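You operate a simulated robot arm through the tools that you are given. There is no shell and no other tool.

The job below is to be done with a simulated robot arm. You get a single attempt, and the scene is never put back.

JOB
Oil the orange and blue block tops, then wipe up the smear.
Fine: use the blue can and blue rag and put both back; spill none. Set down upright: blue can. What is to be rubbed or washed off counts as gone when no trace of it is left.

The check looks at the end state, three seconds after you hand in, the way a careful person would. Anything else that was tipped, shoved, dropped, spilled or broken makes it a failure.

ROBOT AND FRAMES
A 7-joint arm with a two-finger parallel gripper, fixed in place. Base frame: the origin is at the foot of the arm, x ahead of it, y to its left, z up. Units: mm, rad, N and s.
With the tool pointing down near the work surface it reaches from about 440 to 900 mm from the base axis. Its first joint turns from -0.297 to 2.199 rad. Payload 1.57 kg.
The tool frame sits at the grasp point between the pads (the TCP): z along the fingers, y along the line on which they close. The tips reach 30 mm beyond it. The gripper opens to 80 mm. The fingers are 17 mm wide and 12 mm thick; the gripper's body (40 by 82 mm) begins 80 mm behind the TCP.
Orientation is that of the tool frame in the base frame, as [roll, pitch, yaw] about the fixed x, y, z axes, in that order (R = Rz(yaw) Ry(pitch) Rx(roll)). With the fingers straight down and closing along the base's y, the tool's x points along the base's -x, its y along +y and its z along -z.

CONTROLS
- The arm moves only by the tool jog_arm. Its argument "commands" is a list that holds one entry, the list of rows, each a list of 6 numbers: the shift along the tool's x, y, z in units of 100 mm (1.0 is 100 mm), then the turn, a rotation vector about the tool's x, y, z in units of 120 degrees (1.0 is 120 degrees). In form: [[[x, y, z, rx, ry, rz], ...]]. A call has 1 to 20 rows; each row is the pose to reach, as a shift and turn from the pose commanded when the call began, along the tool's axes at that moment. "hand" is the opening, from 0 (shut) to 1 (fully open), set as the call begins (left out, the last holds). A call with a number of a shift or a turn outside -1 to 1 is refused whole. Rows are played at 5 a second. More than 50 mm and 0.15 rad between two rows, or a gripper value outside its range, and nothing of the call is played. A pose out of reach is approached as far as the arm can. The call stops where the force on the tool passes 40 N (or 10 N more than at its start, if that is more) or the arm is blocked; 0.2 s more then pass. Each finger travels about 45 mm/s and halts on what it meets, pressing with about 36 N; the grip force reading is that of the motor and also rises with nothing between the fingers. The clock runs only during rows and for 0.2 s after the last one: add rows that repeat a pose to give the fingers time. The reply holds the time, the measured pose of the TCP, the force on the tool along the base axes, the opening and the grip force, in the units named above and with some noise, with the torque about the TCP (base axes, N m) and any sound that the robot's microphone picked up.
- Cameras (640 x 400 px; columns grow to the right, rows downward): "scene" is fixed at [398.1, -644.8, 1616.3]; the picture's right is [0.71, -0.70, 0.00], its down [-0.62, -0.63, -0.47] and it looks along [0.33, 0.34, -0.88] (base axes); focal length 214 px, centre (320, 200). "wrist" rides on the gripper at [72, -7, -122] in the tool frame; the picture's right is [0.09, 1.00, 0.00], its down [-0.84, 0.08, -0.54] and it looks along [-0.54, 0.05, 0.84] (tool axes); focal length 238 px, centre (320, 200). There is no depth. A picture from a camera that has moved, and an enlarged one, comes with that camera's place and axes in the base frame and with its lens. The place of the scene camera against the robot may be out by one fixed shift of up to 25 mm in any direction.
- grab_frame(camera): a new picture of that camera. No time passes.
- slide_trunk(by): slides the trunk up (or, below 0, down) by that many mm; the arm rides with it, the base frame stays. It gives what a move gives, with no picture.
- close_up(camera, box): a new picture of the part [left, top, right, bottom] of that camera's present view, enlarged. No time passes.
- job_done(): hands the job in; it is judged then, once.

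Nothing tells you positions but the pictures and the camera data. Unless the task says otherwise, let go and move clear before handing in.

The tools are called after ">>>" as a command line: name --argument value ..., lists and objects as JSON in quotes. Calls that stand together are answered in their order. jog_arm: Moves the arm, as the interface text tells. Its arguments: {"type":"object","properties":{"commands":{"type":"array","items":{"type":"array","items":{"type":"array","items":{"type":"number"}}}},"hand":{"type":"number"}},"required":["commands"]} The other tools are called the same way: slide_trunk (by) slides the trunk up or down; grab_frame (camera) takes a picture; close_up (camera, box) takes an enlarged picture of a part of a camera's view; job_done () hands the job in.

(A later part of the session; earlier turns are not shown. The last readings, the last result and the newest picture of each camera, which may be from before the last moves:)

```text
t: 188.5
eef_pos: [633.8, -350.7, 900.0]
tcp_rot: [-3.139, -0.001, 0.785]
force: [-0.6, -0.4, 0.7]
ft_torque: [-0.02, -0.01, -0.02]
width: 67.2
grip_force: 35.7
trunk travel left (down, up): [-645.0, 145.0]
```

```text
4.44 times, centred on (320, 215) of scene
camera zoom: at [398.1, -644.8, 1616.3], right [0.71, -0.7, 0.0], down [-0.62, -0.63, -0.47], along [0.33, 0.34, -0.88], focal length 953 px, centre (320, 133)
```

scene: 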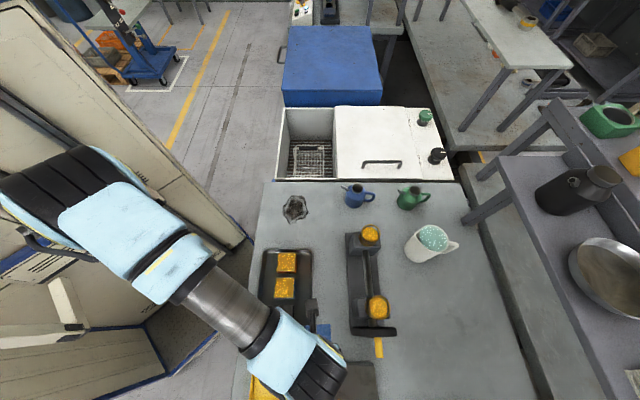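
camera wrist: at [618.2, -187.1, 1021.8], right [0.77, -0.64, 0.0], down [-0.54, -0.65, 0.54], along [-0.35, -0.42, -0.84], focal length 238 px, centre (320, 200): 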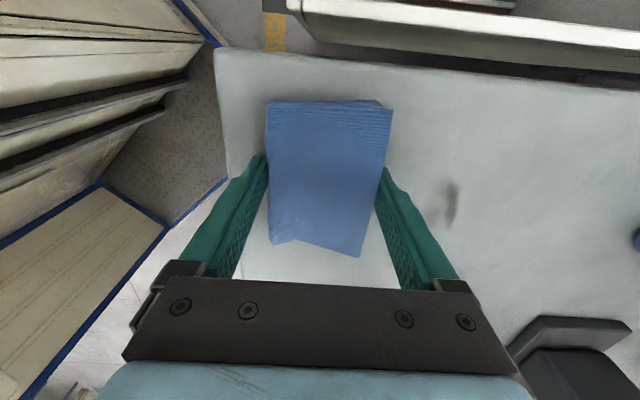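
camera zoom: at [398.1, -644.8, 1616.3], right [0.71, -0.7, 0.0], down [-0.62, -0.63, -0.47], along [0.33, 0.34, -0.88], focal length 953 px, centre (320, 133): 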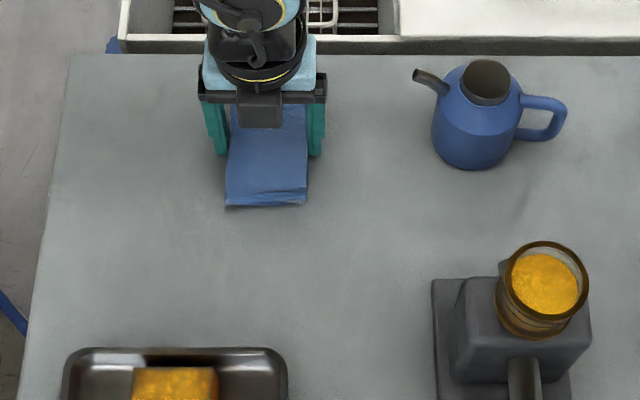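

The streak is now under the rag's left part. Pressing and rubbing back and forth over it.

>>> jog_arm --commands '[[[0, 0, 0.006, 0, 0, 0]]]'

>>> jog_arm --commands '[[[0, 0, 0.006, 0, 0, 0]]]'

>>> jog_arm --commands '[[[0, -0.04, 0, 0, 0, 0], [0, -0.08, 0, 0, 0, 0], [0, -0.12, 0, 0, 0, 0], [0, -0.16, 0, 0, 0, 0], [0, -0.2, 0, 0, 0, 0], [0, -0.24, 0, 0, 0, 0], [0, -0.28, 0, 0, 0, 0], [0, -0.32, 0, 0, 0, 0], [0, -0.36, 0, 0, 0, 0], [0, -0.4, 0, 0, 0, 0]]]'

```text
t: 188.9
eef_pos: [633.4, -351.2, 900.2]
tcp_rot: [-3.141, 0.0, 0.784]
force: [-1.3, 0.2, 4.0]
ft_torque: [-0.05, -0.07, 0.0]
width: 67.0
grip_force: 35.7
trunk travel left (down, up): [-645.0, 145.0]
```

```text
t: 189.3
eef_pos: [634.1, -350.6, 900.3]
tcp_rot: [3.14, 0.0, 0.783]
force: [-1.2, -1.6, 11.2]
ft_torque: [0.23, 0.42, -0.1]
width: 66.8
grip_force: 35.7
trunk travel left (down, up): [-645.0, 145.0]
```

```text
t: 191.5
eef_pos: [606.4, -321.5, 899.9]
tcp_rot: [3.141, -0.001, 0.783]
force: [7.0, -8.1, 28.1]
ft_torque: [-0.76, -0.6, 0.03]
width: 66.9
grip_force: 35.9
trunk travel left (down, up): [-645.0, 145.0]
```

>>> jog_arm --commands '[[[0.04, 0, -0.005, 0, 0, 0], [0.08, 0, -0.005, 0, 0, 0], [0.12, 0, -0.005, 0, 0, 0], [0.16, 0, -0.005, 0, 0, 0], [0.2, 0, -0.005, 0, 0, 0], [0.24, 0, -0.005, 0, 0, 0], [0.28, 0, -0.005, 0, 0, 0], [0.32, 0, -0.005, 0, 0, 0]]]'

>>> jog_arm --commands '[[[0, 0.04, 0, 0, 0, 0], [0, 0.08, 0, 0, 0, 0], [0, 0.12, 0, 0, 0, 0], [0, 0.16, 0, 0, 0, 0], [0, 0.2, 0, 0, 0, 0], [0, 0.24, 0, 0, 0, 0], [0, 0.28, 0, 0, 0, 0], [0, 0.32, 0, 0, 0, 0], [0, 0.36, 0, 0, 0, 0], [0, 0.4, 0, 0, 0, 0]]]'

>>> close_up --camera "scene" --box '[260, 170, 380, 260]'

>>> grab_frame --camera "wrist"

```text
t: 192.2
eef_pos: [607.1, -320.0, 899.5]
tcp_rot: [-3.141, 0.003, 0.776]
force: [-10.9, 0.0, 17.8]
ft_torque: [-0.27, -0.37, -0.16]
width: 66.7
grip_force: 35.9
trunk travel left (down, up): [-645.0, 145.0]
stopped in row 3: the force on the tool passed its limit at 55 N (the readings are from after the stop); the commanded pose is now the measured one
```

```text
t: 193.3
eef_pos: [620.9, -333.4, 899.7]
tcp_rot: [3.141, 0.004, 0.776]
force: [-3.2, 2.2, 8.3]
ft_torque: [0.06, -0.16, 0.06]
width: 66.9
grip_force: 35.8
trunk travel left (down, up): [-645.0, 145.0]
stopped in row 5: the force on the tool passed its limit at 64 N (the readings are from after the stop); the commanded pose is now the measured one
```

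```text
4.44 times, centred on (320, 215) of scene
camera zoom: at [398.1, -644.8, 1616.3], right [0.71, -0.7, 0.0], down [-0.62, -0.63, -0.47], along [0.33, 0.34, -0.88], focal length 953 px, centre (320, 133)
```

zoom: 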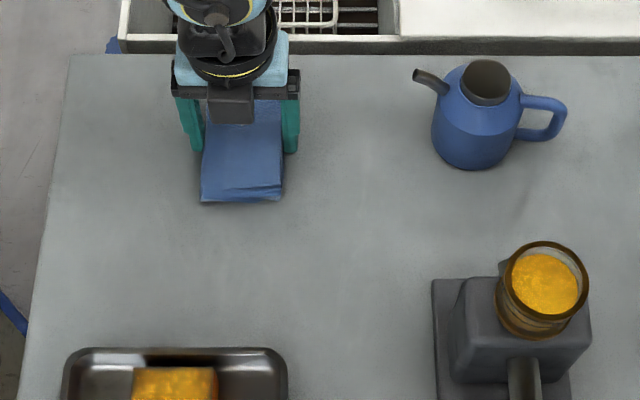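

```text
taken
camera wrist: at [668.5, -278.3, 1021.5], right [0.76, -0.65, 0.0], down [-0.54, -0.64, 0.54], along [-0.35, -0.42, -0.84], focal length 238 px, centre (320, 200)
```

wrist: 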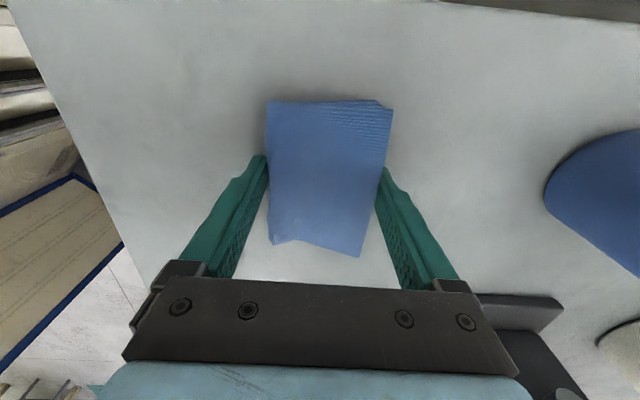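

Force is spiking, so I'll lift the rag and step aside to inspect the whole area.

>>> jog_arm --commands '[[[0, 0, -0.05, 0, 0, 0], [0, 0, -0.15, 0, 0, 0.003], [-0.1, 0, -0.25, 0, 0, 0.004], [-0.2, 0, -0.35, 0, 0, 0.004], [-0.35, 0, -0.45, 0, 0, 0.004], [-0.5, 0, -0.5, 0, 0, 0.004], [-0.65, 0, -0.5, 0, 0, 0.004], [-0.8, 0, -0.5, 0, 0, 0.004], [-1.0, 0, -0.5, 0, 0, 0.004]]]'

>>> close_up --camera "scene" --box '[260, 170, 380, 260]'

>>> close_up --camera "scene" --box '[265, 180, 345, 230]'

>>> grab_frame --camera "wrist"

```text
t: 195.3
eef_pos: [550.3, -403.6, 948.8]
tcp_rot: [3.141, 0.004, 0.769]
force: [0.8, -1.3, -0.6]
ft_torque: [-0.02, 0.03, -0.02]
width: 67.0
grip_force: 35.8
trunk travel left (down, up): [-645.0, 145.0]
```

```text
4.44 times, centred on (320, 215) of scene
camera zoom: at [398.1, -644.8, 1616.3], right [0.71, -0.7, 0.0], down [-0.62, -0.63, -0.47], along [0.33, 0.34, -0.88], focal length 953 px, centre (320, 133)
```

zoom: 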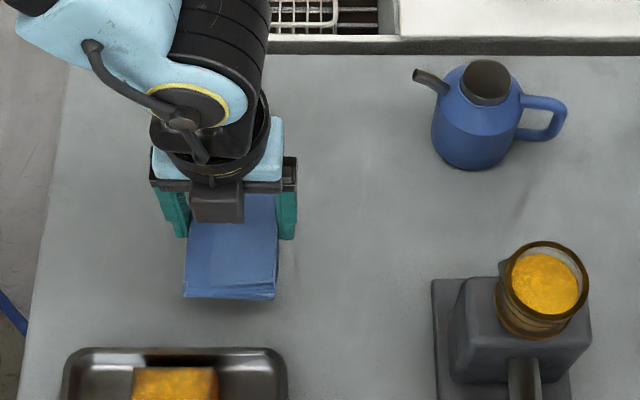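

```text
8.00 times, centred on (305, 205) of scene
camera zoom: at [398.1, -644.8, 1616.3], right [0.71, -0.7, 0.0], down [-0.62, -0.63, -0.47], along [0.33, 0.34, -0.88], focal length 1716 px, centre (440, 160)
```

zoom: 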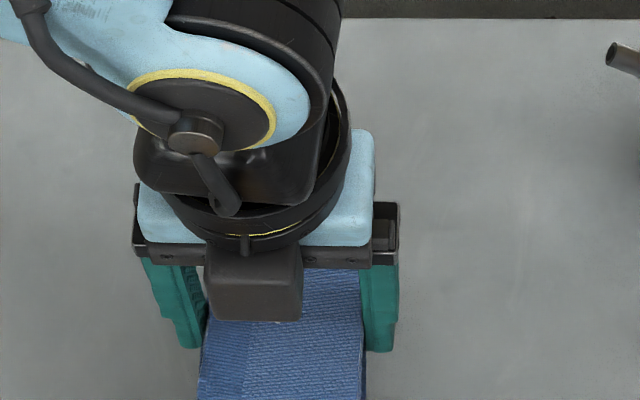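

```text
taken
camera wrist: at [598.6, -349.4, 1070.4], right [0.76, -0.65, 0.0], down [-0.55, -0.64, 0.55], along [-0.36, -0.41, -0.84], focal length 238 px, centre (320, 200)
```

wrist: 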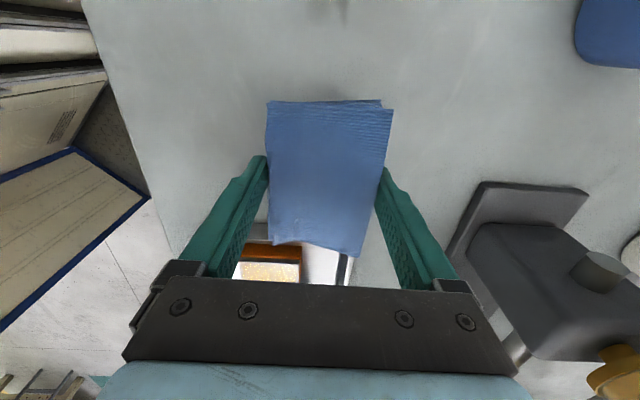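

I need a clear look at the wiped area. Raising and moving back so the wrist camera can see all of it.

>>> jog_arm --commands '[[[0.1, 0, -0.15, 0, 0, 0.003], [0.2, 0, -0.3, 0, 0, 0.005], [0.3, 0, -0.45, 0, 0, 0.0076], [0.45, 0, -0.6, 0, 0, 0.0076], [0.6, 0, -0.75, 0, 0, 0.0076], [0.75, 0, -0.9, 0, 0, 0.0076], [0.9, 0, -1.0, 0, 0, 0.0076], [1.0, 0, -1.0, 0, 0, 0.0076]]]'

>>> jog_arm --commands '[[[0.15, 0, -0.1, 0, 0, 0], [0.3, 0, -0.2, 0, 0, 0], [0.45, 0, -0.3, 0, 0, 0], [0.6, 0, -0.3, 0, 0, 0]]]'

>>> grab_frame --camera "wrist"

>>> close_up --camera "scene" --box '[260, 170, 380, 260]'

```text
t: 197.2
eef_pos: [622.7, -333.9, 1048.7]
tcp_rot: [-3.141, 0.003, 0.752]
force: [0.0, -0.1, -0.1]
ft_torque: [-0.02, -0.05, -0.02]
width: 66.9
grip_force: 35.2
trunk travel left (down, up): [-645.0, 145.0]
```

```text
t: 198.2
eef_pos: [666.1, -292.8, 1079.9]
tcp_rot: [-3.141, 0.004, 0.753]
force: [-0.8, 0.8, -0.5]
ft_torque: [0.0, -0.03, 0.03]
width: 66.8
grip_force: 36.1
trunk travel left (down, up): [-645.0, 145.0]
```

```text
taken
camera wrist: at [714.5, -238.7, 1201.4], right [0.75, -0.66, 0.0], down [-0.56, -0.63, 0.55], along [-0.36, -0.41, -0.84], focal length 238 px, centre (320, 200)
```

wrist: 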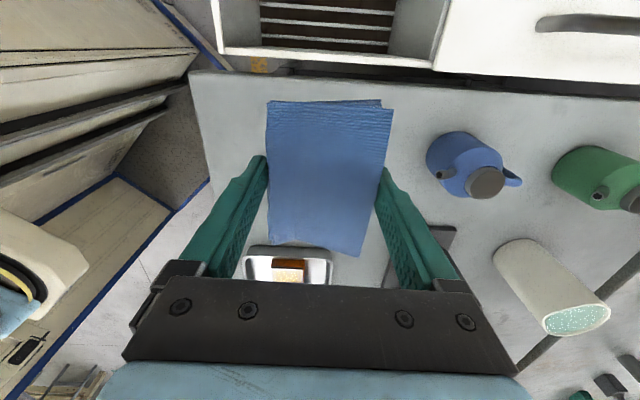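

```text
4.44 times, centred on (320, 215) of scene
camera zoom: at [398.1, -644.8, 1616.3], right [0.71, -0.7, 0.0], down [-0.62, -0.63, -0.47], along [0.33, 0.34, -0.88], focal length 953 px, centre (320, 133)
```

zoom: 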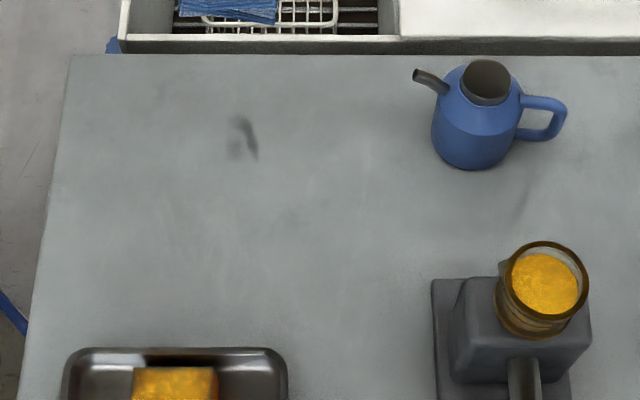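

A clear view: one small streak remains at X≈665–689, Y≈191–242. The rag presses mainly with its left edge, so I'll set it down right of the streak and sweep left across it.

>>> jog_arm --commands '[[[-0.1, 0.15, 0, 0, 0, -0.004], [-0.2, 0.3, 0, 0, 0, -0.008], [-0.3, 0.45, 0.1, 0, 0, -0.012], [-0.4, 0.614, 0.25, 0, 0, -0.0155], [-0.4, 0.614, 0.4, 0, 0, -0.0155], [-0.4, 0.614, 0.55, 0, 0, -0.0155], [-0.4, 0.614, 0.7, 0, 0, -0.0155], [-0.4, 0.614, 0.85, 0, 0, -0.0155], [-0.4, 0.614, 1.0, 0, 0, -0.0155]]]'

>>> jog_arm --commands '[[[0, 0, 0.12, 0, 0, 0], [0, 0, 0.24, 0, 0, 0], [0, 0, 0.36, 0, 0, 0], [0, 0, 0.48, 0, 0, 0], [0, 0, 0.58, 0, 0, 0], [0, 0, 0.66, 0, 0, 0], [0, 0, 0.72, 0, 0, 0], [0, 0, 0.76, 0, 0, 0]]]'

>>> grab_frame --camera "wrist"

>>> close_up --camera "scene" --box '[260, 170, 380, 260]'

```text
t: 200.2
eef_pos: [679.3, -364.9, 980.2]
tcp_rot: [3.141, 0.003, 0.784]
force: [0.2, 0.4, -0.7]
ft_torque: [0.03, 0.03, 0.01]
width: 67.2
grip_force: 36.3
trunk travel left (down, up): [-645.0, 145.0]
```

```text
t: 201.9
eef_pos: [677.5, -365.5, 903.7]
tcp_rot: [3.141, 0.002, 0.785]
force: [0.1, -0.3, -0.9]
ft_torque: [0.0, -0.01, 0.02]
width: 66.8
grip_force: 36.1
trunk travel left (down, up): [-645.0, 145.0]
```

```text
taken
camera wrist: at [724.1, -309.8, 1024.6], right [0.77, -0.64, 0.0], down [-0.54, -0.64, 0.55], along [-0.35, -0.42, -0.84], focal length 238 px, centre (320, 200)
```

wrist: 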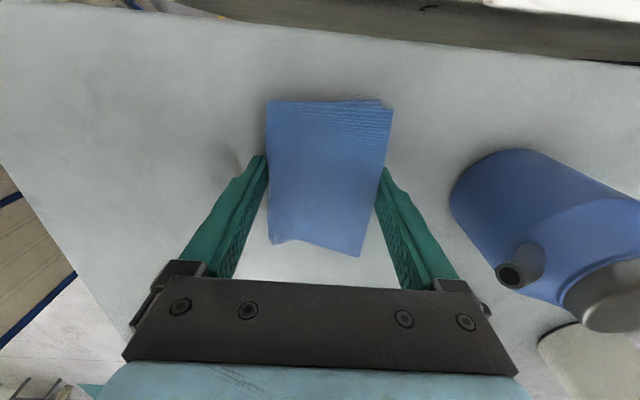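

```text
4.44 times, centred on (320, 215) of scene
camera zoom: at [398.1, -644.8, 1616.3], right [0.71, -0.7, 0.0], down [-0.62, -0.63, -0.47], along [0.33, 0.34, -0.88], focal length 953 px, centre (320, 133)
```

zoom: 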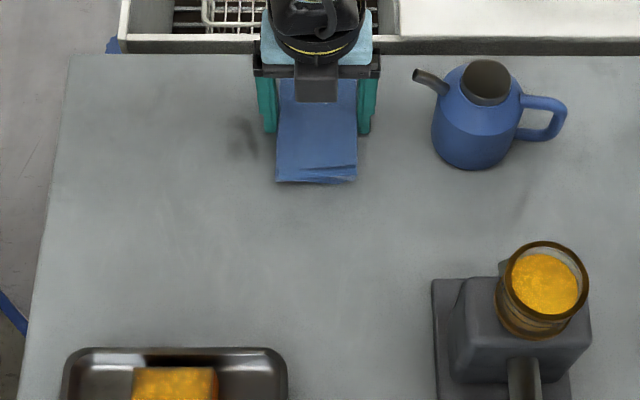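

The streak lies just left of the rag. Touching down here.

>>> jog_arm --commands '[[[0, 0, 0.015, 0, 0, 0], [0, 0, 0.03, 0, 0, 0]]]'

>>> jog_arm --commands '[[[0, 0, 0.008, 0, 0, 0]]]'

>>> jog_arm --commands '[[[0, 0, 0.008, 0, 0, 0]]]'

```text
t: 202.6
eef_pos: [678.5, -365.9, 900.2]
tcp_rot: [-3.14, 0.004, 0.785]
force: [0.1, 0.9, -0.9]
ft_torque: [0.0, 0.0, -0.05]
width: 67.0
grip_force: 35.8
trunk travel left (down, up): [-645.0, 145.0]
```

```text
t: 202.9
eef_pos: [680.3, -364.5, 899.9]
tcp_rot: [3.141, 0.004, 0.785]
force: [-1.0, -0.1, 3.5]
ft_torque: [0.1, -0.04, 0.04]
width: 66.7
grip_force: 36.0
trunk travel left (down, up): [-645.0, 145.0]
```

```text
t: 203.3
eef_pos: [678.9, -365.8, 900.4]
tcp_rot: [3.14, 0.003, 0.787]
force: [-2.1, -0.3, 10.9]
ft_torque: [0.38, 0.25, 0.12]
width: 66.9
grip_force: 36.2
trunk travel left (down, up): [-645.0, 145.0]
```

>>> jog_arm --commands '[[[0, -0.04, 0.003, 0, 0, 0], [0, -0.08, 0.003, 0, 0, 0], [0, -0.12, 0.003, 0, 0, 0], [0, -0.16, 0.003, 0, 0, 0], [0, -0.2, 0.003, 0, 0, 0], [0, -0.24, 0.003, 0, 0, 0], [0, -0.28, 0.003, 0, 0, 0], [0, -0.32, 0.003, 0, 0, 0], [0, -0.36, 0.003, 0, 0, 0], [0, -0.4, 0.002, 0, 0, 0], [0, -0.44, 0.001, 0, 0, 0], [0, -0.48, 0, 0, 0, 0], [0, -0.52, 0, 0, 0, 0], [0, -0.56, 0, 0, 0, 0], [0, -0.6, 0, 0, 0, 0], [0, -0.65, 0, 0, 0, 0], [0, -0.7, 0, 0, 0, 0], [0, -0.75, 0, 0, 0, 0], [0, -0.8, 0, 0, 0, 0], [0, -0.85, 0, 0, 0, 0]]]'

>>> grab_frame --camera "wrist"

>>> close_up --camera "scene" --box '[260, 170, 380, 260]'

```text
t: 205.1
eef_pos: [659.5, -346.9, 899.5]
tcp_rot: [3.132, -0.001, 0.786]
force: [0.5, -2.3, 5.7]
ft_torque: [0.12, 0.15, 0.08]
width: 66.6
grip_force: 36.6
trunk travel left (down, up): [-645.0, 145.0]
stopped in row 8: the force on the tool passed its limit at 42 N (the readings are from after the stop); the commanded pose is now the measured one
```

```text
taken
camera wrist: at [706.1, -290.6, 1021.9], right [0.77, -0.64, 0.01], down [-0.54, -0.64, 0.54], along [-0.34, -0.42, -0.84], focal length 238 px, centre (320, 200)
```

wrist: 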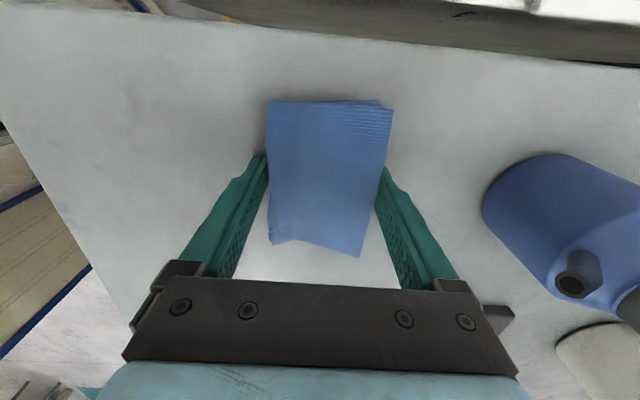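

```text
4.44 times, centred on (320, 215) of scene
camera zoom: at [398.1, -644.8, 1616.3], right [0.71, -0.7, 0.0], down [-0.62, -0.63, -0.47], along [0.33, 0.34, -0.88], focal length 953 px, centre (320, 133)
```

zoom: 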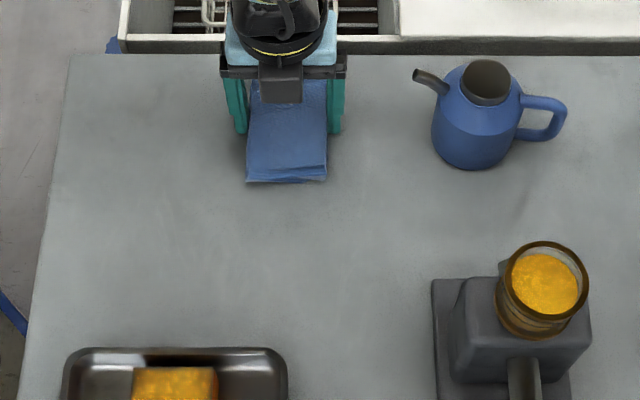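

Looks nearly clean left of the rag. Continuing the stroke from here with the lighter press.

>>> jog_arm --commands '[[[0, -0.05, 0, 0, 0, 0], [0, -0.1, 0, 0, 0, 0], [0, -0.15, 0, 0, 0, 0], [0, -0.2, 0, 0, 0, 0], [0, -0.25, 0, 0, 0, 0], [0, -0.3, 0, 0, 0, 0], [0, -0.35, 0, 0, 0, 0], [0, -0.4, 0, 0, 0, 0], [0, -0.45, 0, 0, 0, 0], [0, -0.5, 0, 0, 0, 0], [0, -0.55, 0, 0, 0, 0], [0, -0.6, 0, 0, 0, 0], [0, -0.65, 0, 0, 0, 0], [0, -0.7, 0, 0, 0, 0], [0, -0.75, 0, 0, 0, 0], [0, -0.8, 0, 0, 0, 0]]]'

>>> close_up --camera "scene" --box '[260, 170, 380, 260]'

```text
t: 208.4
eef_pos: [604.4, -289.9, 900.9]
tcp_rot: [3.133, 0.0, 0.785]
force: [13.3, -15.4, 20.4]
ft_torque: [0.11, 0.28, 0.15]
width: 66.7
grip_force: 35.8
trunk travel left (down, up): [-645.0, 145.0]
```

```text
4.44 times, centred on (320, 215) of scene
camera zoom: at [398.1, -644.8, 1616.3], right [0.71, -0.7, 0.0], down [-0.62, -0.63, -0.47], along [0.33, 0.34, -0.88], focal length 953 px, centre (320, 133)
```

zoom: 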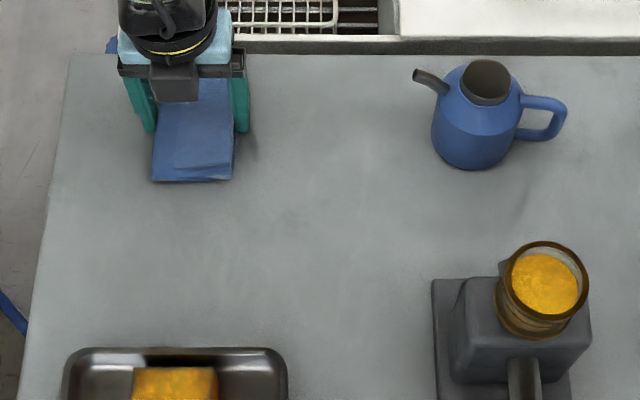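

Much better. Zooming in closely for any remaining trace.

>>> close_up --camera "scene" --box '[285, 185, 335, 220]'

>>> grab_frame --camera "wrist"

>>> close_up --camera "wrist" --box '[370, 120, 530, 260]'

```text
11.43 times, centred on (310, 202) of scene
camera zoom: at [398.1, -644.8, 1616.3], right [0.71, -0.7, 0.0], down [-0.62, -0.63, -0.47], along [0.33, 0.34, -0.88], focal length 2451 px, centre (434, 171)
```

zoom: 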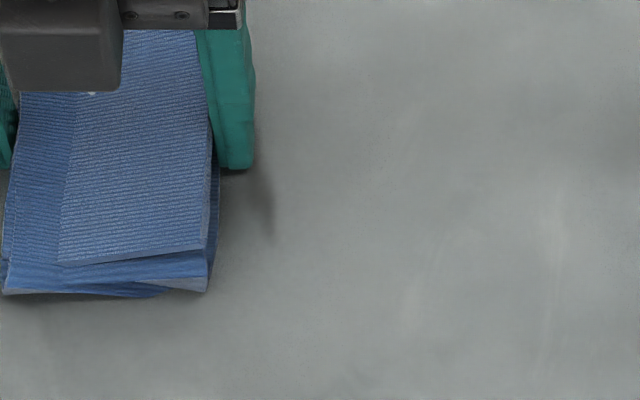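

```text
taken
camera wrist: at [650.5, -234.3, 1021.9], right [0.77, -0.64, 0.01], down [-0.54, -0.64, 0.54], along [-0.34, -0.42, -0.84], focal length 238 px, centre (320, 200)
```

wrist: 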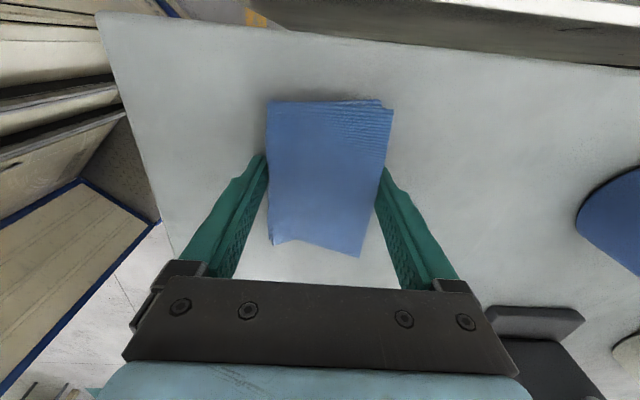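

```text
2.86 times, centred on (450, 190) of wrist
camera zoom: at [650.5, -234.3, 1021.9], right [0.77, -0.64, 0.01], down [-0.54, -0.64, 0.54], along [-0.34, -0.42, -0.84], focal length 681 px, centre (-51, 229)
```

zoom: 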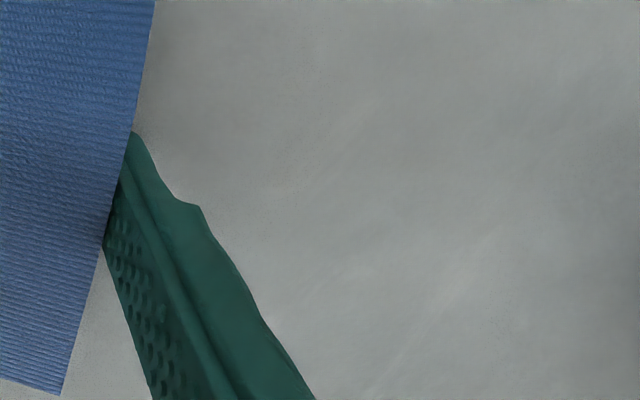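

There may be a very faint trace beside the finger. Lifting and backing off for an unobstructed look.

>>> jog_arm --commands '[[[0, -0.05, -0.003, 0, 0, 0], [0, -0.1, -0.003, 0, 0, 0], [0, -0.15, -0.003, 0, 0, 0], [0, -0.2, -0.003, 0, 0, 0], [0, -0.25, -0.003, 0, 0, 0], [0, -0.3, -0.003, 0, 0, 0], [0, -0.3, -0.05, 0.002, 0, 0], [0, -0.3, -0.2, 0.004, 0, 0], [0.1, -0.3, -0.4, 0.004, 0, 0], [0.2, -0.3, -0.6, 0.004, 0, 0], [0.35, -0.3, -0.8, 0.004, 0, 0], [0.5, -0.3, -1.0, 0.004, 0, 0]]]'

>>> jog_arm --commands '[[[0, 0, -0.2, 0, 0, 0], [0, 0, -0.4, 0, 0, 0], [0, 0, -0.6, 0, 0, 0]]]'

>>> close_up --camera "scene" --box '[260, 170, 380, 260]'

>>> close_up --camera "scene" --box '[270, 180, 340, 225]'

```text
t: 211.1
eef_pos: [617.4, -232.6, 1000.8]
tcp_rot: [-3.139, 0.002, 0.786]
force: [0.6, 0.3, -1.0]
ft_torque: [0.02, 0.01, -0.04]
width: 66.9
grip_force: 35.8
trunk travel left (down, up): [-645.0, 145.0]
```

```text
t: 211.8
eef_pos: [618.8, -231.6, 1059.8]
tcp_rot: [-3.141, 0.004, 0.787]
force: [0.6, -0.3, -0.1]
ft_torque: [0.01, 0.03, 0.0]
width: 66.9
grip_force: 36.4
trunk travel left (down, up): [-645.0, 145.0]
```

```text
4.44 times, centred on (320, 215) of scene
camera zoom: at [398.1, -644.8, 1616.3], right [0.71, -0.7, 0.0], down [-0.62, -0.63, -0.47], along [0.33, 0.34, -0.88], focal length 953 px, centre (320, 133)
```

zoom: 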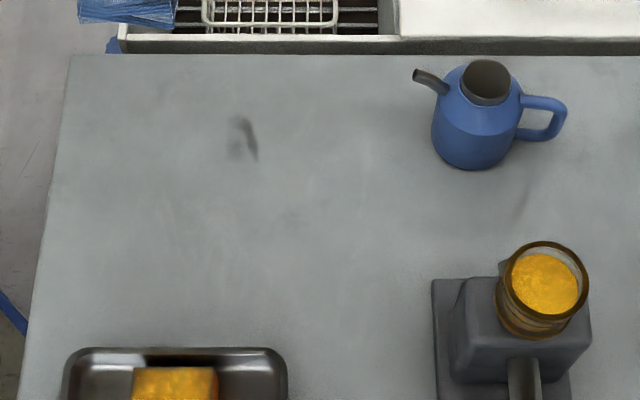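

```text
8.89 times, centred on (305, 202) of scene
camera zoom: at [398.1, -644.8, 1616.3], right [0.71, -0.7, 0.0], down [-0.62, -0.63, -0.47], along [0.33, 0.34, -0.88], focal length 1906 px, centre (453, 178)
```

zoom: 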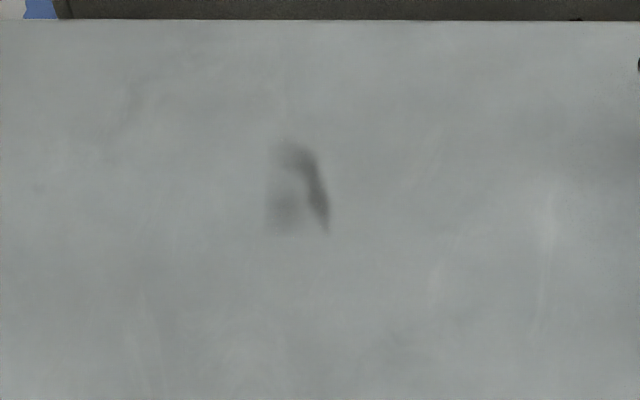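

The streak has faded but persists; torque readings suggest only part of the rag's edge touched in the last passes. I'll re-level with a small pitch and roll bias so the whole left edge presses, and sweep again.

>>> jog_arm --commands '[[[-0.05, 0.12, 0, 0, 0, 0], [-0.1, 0.24, 0, 0, 0, 0], [-0.15, 0.36, 0, 0, 0, 0], [-0.2, 0.48, 0, 0, 0, 0], [-0.25, 0.6, 0, 0, 0, 0], [-0.3, 0.7, 0.1, 0, 0, 0], [-0.3, 0.7, 0.25, 0, 0, 0], [-0.3, 0.7, 0.4, 0, 0, 0], [-0.3, 0.7, 0.55, 0, 0, 0], [-0.3, 0.7, 0.7, 0, 0, 0]]]'

>>> jog_arm --commands '[[[-0.05, 0.12, 0.05, -0.002, 0.002, 0], [-0.1, 0.24, 0.1, -0.004, 0.004, 0], [-0.15, 0.36, 0.2, -0.0057, 0.00525, 0], [-0.2, 0.48, 0.3, -0.0057, 0.00525, 0], [-0.25, 0.6, 0.4, -0.0057, 0.00525, 0], [-0.29, 0.67, 0.5, -0.0057, 0.00525, 0], [-0.29, 0.67, 0.6, -0.0057, 0.00525, 0], [-0.29, 0.67, 0.7, -0.0057, 0.00525, 0], [-0.29, 0.67, 0.78, -0.0057, 0.00525, 0], [-0.29, 0.67, 0.84, -0.0057, 0.00525, 0]]]'

>>> close_up --camera "scene" --box '[260, 170, 380, 260]'

```text
t: 214.1
eef_pos: [646.9, -304.2, 988.9]
tcp_rot: [-3.139, 0.002, 0.784]
force: [-0.4, 0.5, -0.4]
ft_torque: [0.0, -0.02, 0.03]
width: 67.0
grip_force: 36.1
trunk travel left (down, up): [-645.0, 145.0]
```

```text
t: 216.2
eef_pos: [672.2, -372.3, 905.9]
tcp_rot: [3.131, -0.008, 0.785]
force: [-0.6, -0.3, 0.2]
ft_torque: [0.01, -0.01, -0.01]
width: 66.9
grip_force: 36.3
trunk travel left (down, up): [-645.0, 145.0]
```

```text
4.44 times, centred on (320, 215) of scene
camera zoom: at [398.1, -644.8, 1616.3], right [0.71, -0.7, 0.0], down [-0.62, -0.63, -0.47], along [0.33, 0.34, -0.88], focal length 953 px, centre (320, 133)
```

zoom: 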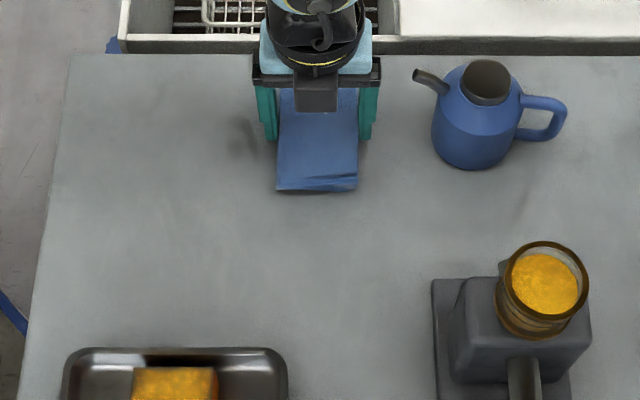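

>>> jog_arm --commands '[[[0, 0, 0.015, 0, 0, 0], [0, 0, 0.03, 0, 0, 0], [0, 0, 0.04, 0, 0, 0]]]'

>>> jog_arm --commands '[[[0, 0, 0.008, 0, 0, 0]]]'

>>> jog_arm --commands '[[[0, 0, 0.008, 0, 0, 0]]]'

```text
t: 217.1
eef_pos: [673.4, -371.9, 902.0]
tcp_rot: [3.132, -0.009, 0.786]
force: [0.3, -0.2, -0.5]
ft_torque: [0.01, 0.0, 0.0]
width: 67.0
grip_force: 36.2
trunk travel left (down, up): [-645.0, 145.0]
```

```text
t: 217.4
eef_pos: [673.6, -372.4, 900.0]
tcp_rot: [3.129, -0.008, 0.786]
force: [0.9, 0.3, 4.6]
ft_torque: [-0.06, 0.37, -0.03]
width: 67.1
grip_force: 35.6
trunk travel left (down, up): [-645.0, 145.0]
```

```text
t: 217.8
eef_pos: [672.5, -371.0, 900.6]
tcp_rot: [3.13, -0.009, 0.786]
force: [-0.5, 0.4, 11.0]
ft_torque: [-0.17, 0.71, -0.03]
width: 67.0
grip_force: 35.8
trunk travel left (down, up): [-645.0, 145.0]
```

The pressure center is at the front-left corner now, so I over-corrected pitch. Lifting slightly and setting pitch back to about zero.

>>> jog_arm --commands '[[[0, 0, -0.02, 0, -0.002, 0], [0, 0, -0.02, 0, -0.004, 0], [0, 0, -0.01, 0, -0.004, 0]]]'

>>> jog_arm --commands '[[[0, 0, 0.006, 0, 0, 0]]]'

>>> jog_arm --commands '[[[0, 0, 0.006, 0, 0, 0]]]'

```text
t: 218.7
eef_pos: [673.3, -371.8, 899.9]
tcp_rot: [3.13, 0.0, 0.785]
force: [-0.4, -0.4, -1.2]
ft_torque: [0.01, -0.01, 0.0]
width: 67.0
grip_force: 36.1
trunk travel left (down, up): [-645.0, 145.0]
```

```text
t: 219.1
eef_pos: [673.4, -371.2, 900.7]
tcp_rot: [3.131, -0.002, 0.786]
force: [-0.4, -0.2, 2.0]
ft_torque: [0.05, 0.03, 0.05]
width: 67.0
grip_force: 36.1
trunk travel left (down, up): [-645.0, 145.0]
```

```text
t: 219.4
eef_pos: [673.5, -370.9, 900.5]
tcp_rot: [3.128, -0.001, 0.786]
force: [0.9, 0.4, 8.9]
ft_torque: [0.31, 0.3, -0.03]
width: 66.6
grip_force: 36.4
trunk travel left (down, up): [-645.0, 145.0]
```

Now the whole left edge presses evenly (center of pressure mid-edge). Sweeping left.

>>> jog_arm --commands '[[[0, -0.05, 0.002, 0, 0, 0], [0, -0.1, 0.002, 0, 0, 0], [0, -0.15, 0.001, 0, 0, 0], [0, -0.2, 0, 0, 0, 0], [0, -0.25, 0, 0, 0, 0], [0, -0.3, 0, 0, 0, 0], [0, -0.35, 0, 0, 0, 0], [0, -0.4, 0, 0, 0, 0], [0, -0.45, 0, 0, 0, 0], [0, -0.5, 0, 0, 0, 0], [0, -0.55, 0, 0, 0, 0], [0, -0.6, 0, 0, 0, 0], [0, -0.65, 0, 0, 0, 0], [0, -0.7, 0, 0, 0, 0], [0, -0.75, 0, 0, 0, 0], [0, -0.8, 0, 0, 0, 0], [0, -0.85, 0, 0, 0, 0], [0, -0.9, 0, 0, 0, 0], [0, -0.95, 0, 0, 0, 0], [0, -1.0, 0, 0, 0, 0]]]'

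>>> close_up --camera "scene" --box '[260, 170, 380, 260]'

>>> grab_frame --camera "wrist"

```text
t: 220.7
eef_pos: [657.4, -355.3, 901.4]
tcp_rot: [3.123, -0.001, 0.786]
force: [-0.7, -2.5, 6.2]
ft_torque: [0.16, 0.27, 0.12]
width: 66.6
grip_force: 36.3
trunk travel left (down, up): [-645.0, 145.0]
stopped in row 5: the force on the tool passed its limit at 42 N (the readings are from after the stop); the commanded pose is now the measured one
```

```text
4.44 times, centred on (320, 215) of scene
camera zoom: at [398.1, -644.8, 1616.3], right [0.71, -0.7, 0.0], down [-0.62, -0.63, -0.47], along [0.33, 0.34, -0.88], focal length 953 px, centre (320, 133)
```

zoom: 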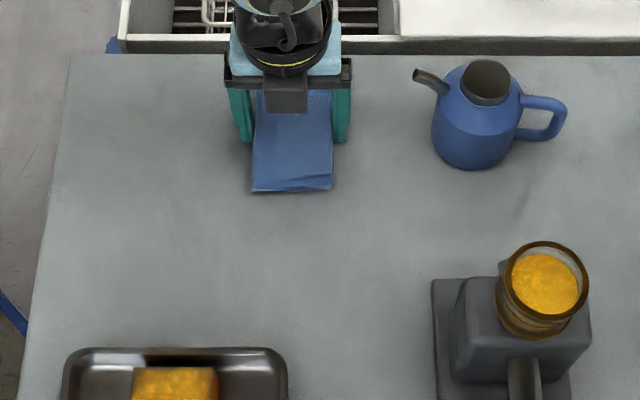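

```text
taken
camera wrist: at [701.9, -299.4, 1022.5], right [0.77, -0.64, 0.02], down [-0.54, -0.64, 0.54], along [-0.33, -0.43, -0.84], focal length 238 px, centre (320, 200)
```

wrist: 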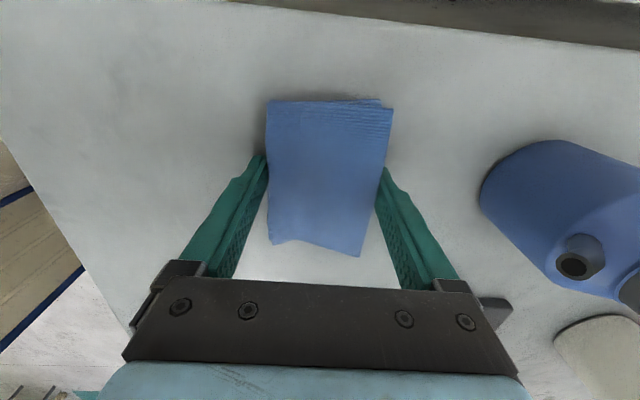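

Dragging leftward digs the leading edge in. I'll continue gently left past the streak, then drag rightward with that same edge trailing, which should be smoother.

>>> jog_arm --commands '[[[0, -0.05, 0, 0, 0, 0], [0, -0.1, 0, 0, 0, 0], [0, -0.15, 0, 0, 0, 0], [0, -0.2, 0, 0, 0, 0], [0, -0.25, 0, 0, 0, 0], [0, -0.3, 0, 0, 0, 0], [0, -0.35, 0, 0, 0, 0], [0, -0.4, 0, 0, 0, 0], [0, -0.45, 0, 0, 0, 0], [0, -0.5, 0, 0, 0, 0]]]'

>>> close_up --camera "scene" --box '[270, 180, 340, 225]'

```text
t: 222.8
eef_pos: [623.8, -322.3, 900.6]
tcp_rot: [3.121, -0.005, 0.786]
force: [15.1, -15.9, 23.6]
ft_torque: [0.14, 0.36, 0.09]
width: 66.3
grip_force: 35.6
trunk travel left (down, up): [-645.0, 145.0]
```

```text
8.89 times, centred on (305, 202) of scene
camera zoom: at [398.1, -644.8, 1616.3], right [0.71, -0.7, 0.0], down [-0.62, -0.63, -0.47], along [0.33, 0.34, -0.88], focal length 1906 px, centre (453, 178)
```

zoom: 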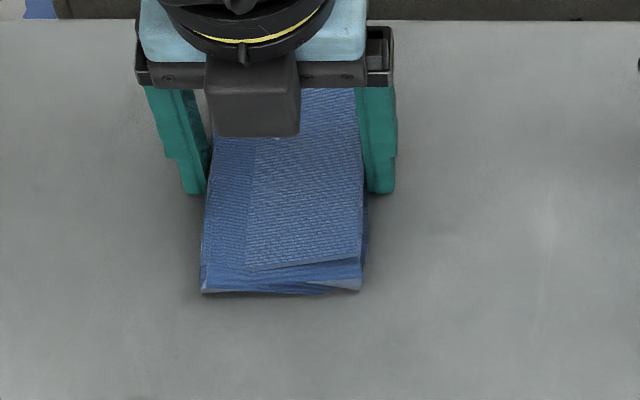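

>>> jog_arm --commands '[[[0, 0.01, -0.004, 0, 0, 0], [0, 0.05, -0.004, 0, 0, 0], [0, 0.1, -0.004, 0, 0, 0], [0, 0.15, -0.004, 0, 0, 0], [0, 0.2, -0.003, 0, 0, 0], [0, 0.25, -0.002, 0, 0, 0], [0, 0.3, -0.001, 0, 0, 0], [0, 0.35, 0, 0, 0, 0], [0, 0.4, 0.001, 0, 0, 0], [0, 0.45, 0.002, 0, 0, 0], [0, 0.5, 0.003, 0, 0, 0], [0, 0.55, 0.003, 0, 0, 0], [0, 0.6, 0.003, 0, 0, 0], [0, 0.65, 0.003, 0, 0, 0], [0, 0.7, 0.003, 0, 0, 0]]]'

>>> close_up --camera "scene" --box '[270, 180, 340, 225]'

```text
t: 223.7
eef_pos: [625.5, -322.6, 899.4]
tcp_rot: [3.141, -0.001, 0.786]
force: [-12.8, 7.8, 23.3]
ft_torque: [-0.17, 0.04, -0.07]
width: 66.7
grip_force: 35.6
trunk travel left (down, up): [-645.0, 145.0]
stopped in row 4: the force on the tool passed its limit at 47 N (the readings are from after the stop); the commanded pose is now the measured one
```

```text
8.89 times, centred on (305, 202) of scene
camera zoom: at [398.1, -644.8, 1616.3], right [0.71, -0.7, 0.0], down [-0.62, -0.63, -0.47], along [0.33, 0.34, -0.88], focal length 1906 px, centre (453, 178)
```

zoom: 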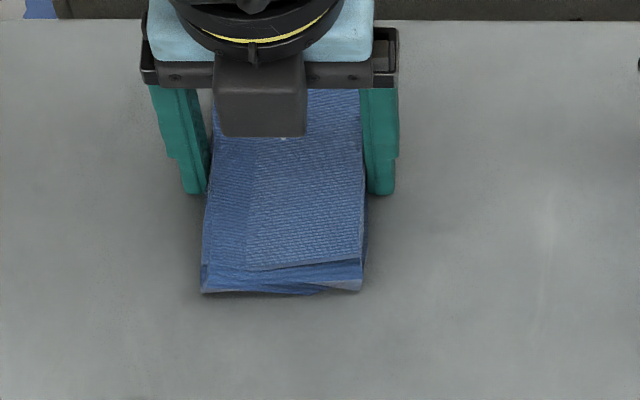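

Whichever edge leads takes the pressure, so I'll start left of the streak and sweep right so it falls mid-stroke. Lifting and repositioning.

>>> jog_arm --commands '[[[0, 0, -0.03, 0, 0, 0], [0, 0, -0.06, 0, 0, 0], [0, -0.15, -0.06, 0, 0, 0], [0, -0.3, -0.06, 0, 0, 0], [0, -0.45, -0.06, 0, 0, 0], [0, -0.6, -0.06, 0, 0, 0], [0, -0.65, -0.06, 0, 0, 0], [0, -0.65, -0.03, 0, 0, 0]]]'

>>> jog_arm --commands '[[[0, 0, 0.01, 0, 0, 0], [0, 0, 0.015, 0, 0, 0]]]'

>>> jog_arm --commands '[[[0, 0, 0.008, 0, 0, 0]]]'

```text
t: 225.5
eef_pos: [579.1, -276.8, 900.6]
tcp_rot: [3.141, 0.001, 0.788]
force: [0.0, 0.7, -0.2]
ft_torque: [0.0, 0.03, 0.0]
width: 66.9
grip_force: 36.0
trunk travel left (down, up): [-645.0, 145.0]
```

```text
t: 226.1
eef_pos: [580.0, -277.3, 900.3]
tcp_rot: [-3.141, 0.0, 0.788]
force: [0.1, 1.5, 2.1]
ft_torque: [0.15, -0.03, 0.01]
width: 66.7
grip_force: 35.9
trunk travel left (down, up): [-645.0, 145.0]
```

```text
t: 226.5
eef_pos: [579.8, -276.8, 899.7]
tcp_rot: [3.14, 0.001, 0.787]
force: [-1.8, 2.1, 13.5]
ft_torque: [0.39, 0.45, 0.02]
width: 66.8
grip_force: 35.9
trunk travel left (down, up): [-645.0, 145.0]
```

>>> jog_arm --commands '[[[0, 0, -0.02, 0, 0, 0], [0, 0.05, -0.015, 0, 0, 0], [0, 0.1, -0.01, 0, 0, 0], [0, 0.15, -0.006, 0, 0, 0], [0, 0.2, -0.004, 0, 0, 0], [0, 0.25, -0.002, 0, 0, 0], [0, 0.3, -0.001, 0, 0, 0], [0, 0.35, 0, 0, 0, 0], [0, 0.4, 0, 0, 0, 0], [0, 0.45, 0, 0, 0, 0], [0, 0.5, 0, 0, 0, 0], [0, 0.55, 0, 0, 0, 0], [0, 0.6, 0, 0, 0, 0], [0, 0.65, 0, 0, 0, 0], [0, 0.7, 0, 0, 0, 0], [0, 0.75, 0, 0, 0, 0], [0, 0.8, 0, 0, 0, 0], [0, 0.85, 0, 0, 0, 0], [0, 0.9, 0, 0, 0, 0], [0, 1.0, 0, 0, 0, 0]]]'

>>> close_up --camera "scene" --box '[270, 180, 340, 225]'

```text
t: 228.5
eef_pos: [606.2, -305.0, 900.4]
tcp_rot: [-3.14, 0.001, 0.786]
force: [-9.7, 6.5, 18.0]
ft_torque: [-0.34, -0.12, -0.09]
width: 66.9
grip_force: 35.6
trunk travel left (down, up): [-645.0, 145.0]
stopped in row 10: the force on the tool passed its limit at 52 N (the readings are from after the stop); the commanded pose is now the measured one
```

```text
8.89 times, centred on (305, 202) of scene
camera zoom: at [398.1, -644.8, 1616.3], right [0.71, -0.7, 0.0], down [-0.62, -0.63, -0.47], along [0.33, 0.34, -0.88], focal length 1906 px, centre (453, 178)
```

zoom: 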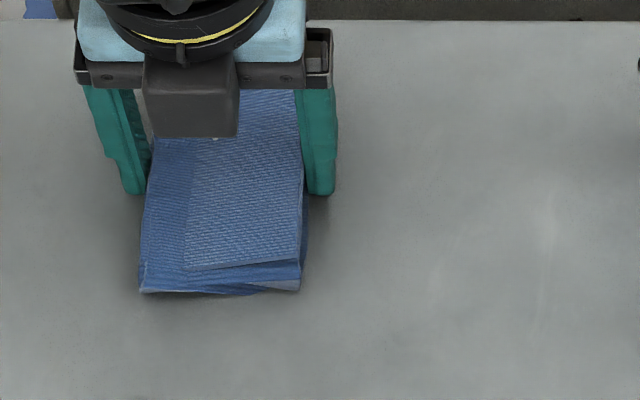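

>>> jog_arm --commands '[[[0, 0, -0.008, 0, 0, 0], [0, 0.05, -0.008, 0, 0, 0], [0, 0.1, -0.008, 0, 0, 0], [0, 0.15, -0.008, 0, 0, 0], [0, 0.2, -0.008, 0, 0, 0], [0, 0.25, -0.007, 0, 0, 0], [0, 0.3, -0.006, 0, 0, 0], [0, 0.35, -0.006, 0, 0, 0], [0, 0.4, -0.006, 0, 0, 0], [0, 0.45, -0.006, 0, 0, 0], [0, 0.5, -0.006, 0, 0, 0], [0, 0.55, -0.006, 0, 0, 0], [0, 0.6, -0.006, 0, 0, 0], [0, 0.65, -0.006, 0, 0, 0], [0, 0.7, -0.006, 0, 0, 0], [0, 0.75, -0.006, 0, 0, 0], [0, 0.8, -0.006, 0, 0, 0], [0, 0.85, -0.006, 0, 0, 0]]]'

>>> close_up --camera "scene" --box '[270, 180, 340, 225]'

```text
t: 231.4
eef_pos: [649.6, -345.6, 900.1]
tcp_rot: [-3.132, 0.0, 0.789]
force: [-12.9, 7.7, 22.2]
ft_torque: [-0.39, -0.23, -0.13]
width: 66.9
grip_force: 36.0
trunk travel left (down, up): [-645.0, 145.0]
stopped in row 14: the force on the tool passed its limit at 45 N (the readings are from after the stop); the commanded pose is now the measured one
```

```text
8.89 times, centred on (305, 202) of scene
camera zoom: at [398.1, -644.8, 1616.3], right [0.71, -0.7, 0.0], down [-0.62, -0.63, -0.47], along [0.33, 0.34, -0.88], focal length 1906 px, centre (453, 178)
```

zoom: 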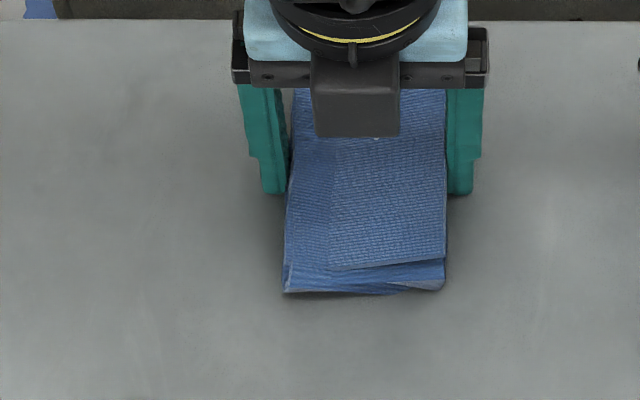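

The sweep crossed the streak. Lifting away to inspect.

>>> jog_arm --commands '[[[0, 0, -0.05, 0, 0, 0], [0, 0, -0.2, -0.004, 0, 0], [0.05, -0.1, -0.4, -0.004, 0, 0], [0.15, -0.25, -0.6, -0.004, 0, 0], [0.3, -0.45, -0.8, -0.004, 0, 0], [0.45, -0.65, -1.0, -0.004, 0, 0], [0.6, -0.85, -1.0, -0.004, 0, 0]]]'

>>> jog_arm --commands '[[[0, 0, -0.2, 0, 0, 0], [0, 0, -0.4, 0, 0, 0], [0, 0, -0.6, 0, 0, 0]]]'

>>> close_up --camera "scene" --box '[270, 180, 340, 225]'

>>> close_up --camera "scene" --box '[260, 170, 380, 260]'

```text
t: 233.1
eef_pos: [633.0, -247.3, 999.0]
tcp_rot: [3.139, -0.001, 0.786]
force: [-0.1, -0.1, -1.2]
ft_torque: [0.02, 0.0, 0.01]
width: 66.6
grip_force: 36.1
trunk travel left (down, up): [-645.0, 145.0]
```

```text
t: 233.8
eef_pos: [633.0, -246.0, 1058.2]
tcp_rot: [-3.141, 0.003, 0.787]
force: [0.4, 0.3, -0.6]
ft_torque: [0.0, 0.04, 0.0]
width: 67.3
grip_force: 35.7
trunk travel left (down, up): [-645.0, 145.0]
```

```text
8.89 times, centred on (305, 202) of scene
camera zoom: at [398.1, -644.8, 1616.3], right [0.71, -0.7, 0.0], down [-0.62, -0.63, -0.47], along [0.33, 0.34, -0.88], focal length 1906 px, centre (453, 178)
```

zoom: 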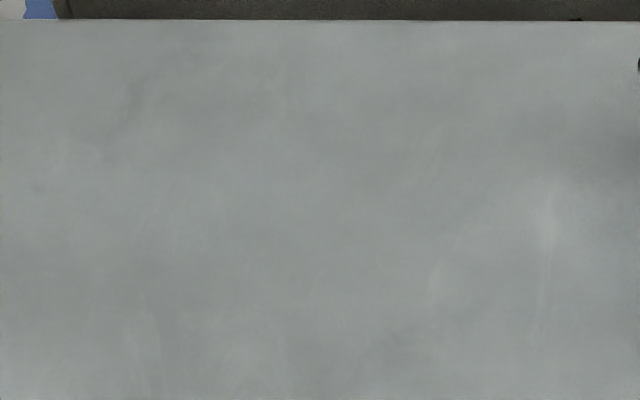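

```text
4.44 times, centred on (320, 215) of scene
camera zoom: at [398.1, -644.8, 1616.3], right [0.71, -0.7, 0.0], down [-0.62, -0.63, -0.47], along [0.33, 0.34, -0.88], focal length 953 px, centre (320, 133)
```

zoom: 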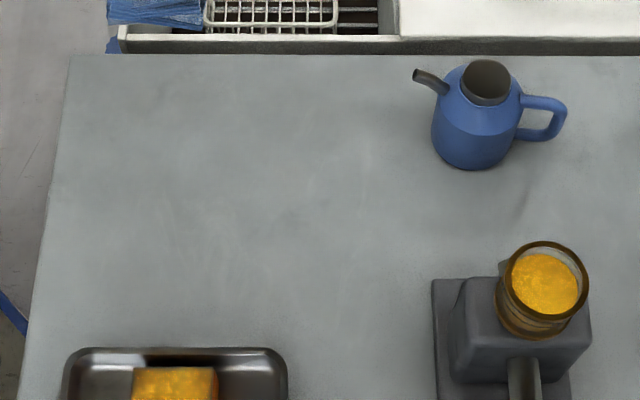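

The smear looks gone. I'll double-check with tighter zooms over the whole former smear area.

>>> close_up --camera "scene" --box '[275, 190, 320, 225]'

>>> close_up --camera "scene" --box '[285, 183, 305, 203]'

>>> close_up --camera "scene" --box '[278, 195, 318, 225]'

>>> grab_frame --camera "wrist"

```text
11.43 times, centred on (298, 208) of scene
camera zoom: at [398.1, -644.8, 1616.3], right [0.71, -0.7, 0.0], down [-0.62, -0.63, -0.47], along [0.33, 0.34, -0.88], focal length 2451 px, centre (577, 114)
```

zoom: 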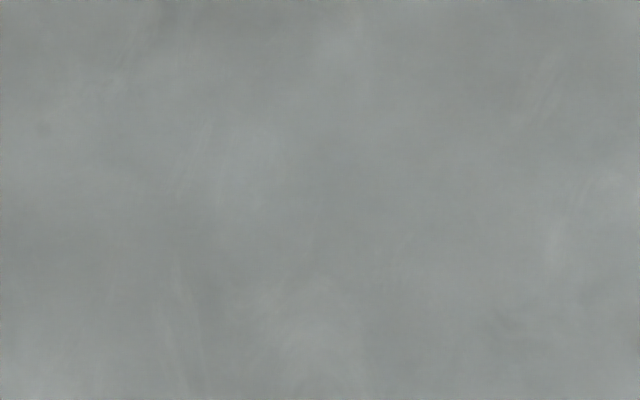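

```text
16.00 times, centred on (295, 193) of scene
camera zoom: at [398.1, -644.8, 1616.3], right [0.71, -0.7, 0.0], down [-0.62, -0.63, -0.47], along [0.33, 0.34, -0.88], focal length 3432 px, centre (720, 312)
```

zoom: 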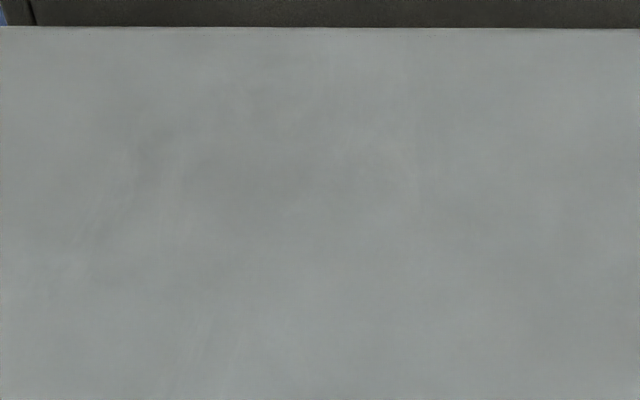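

```text
13.33 times, centred on (298, 210) of scene
camera zoom: at [398.1, -644.8, 1616.3], right [0.71, -0.7, 0.0], down [-0.62, -0.63, -0.47], along [0.33, 0.34, -0.88], focal length 2860 px, centre (613, 67)
```

zoom: 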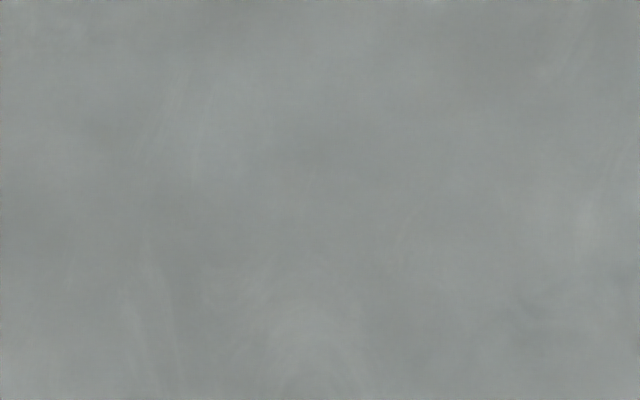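

```text
taken
camera wrist: at [678.1, -191.4, 1180.0], right [0.77, -0.64, 0.0], down [-0.53, -0.65, 0.54], along [-0.35, -0.42, -0.84], focal length 238 px, centre (320, 200)
```

wrist: 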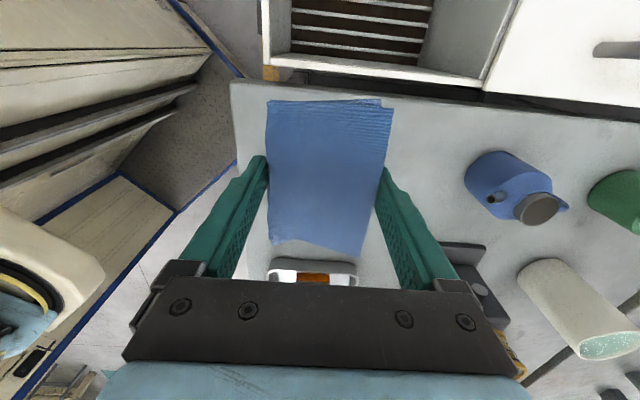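

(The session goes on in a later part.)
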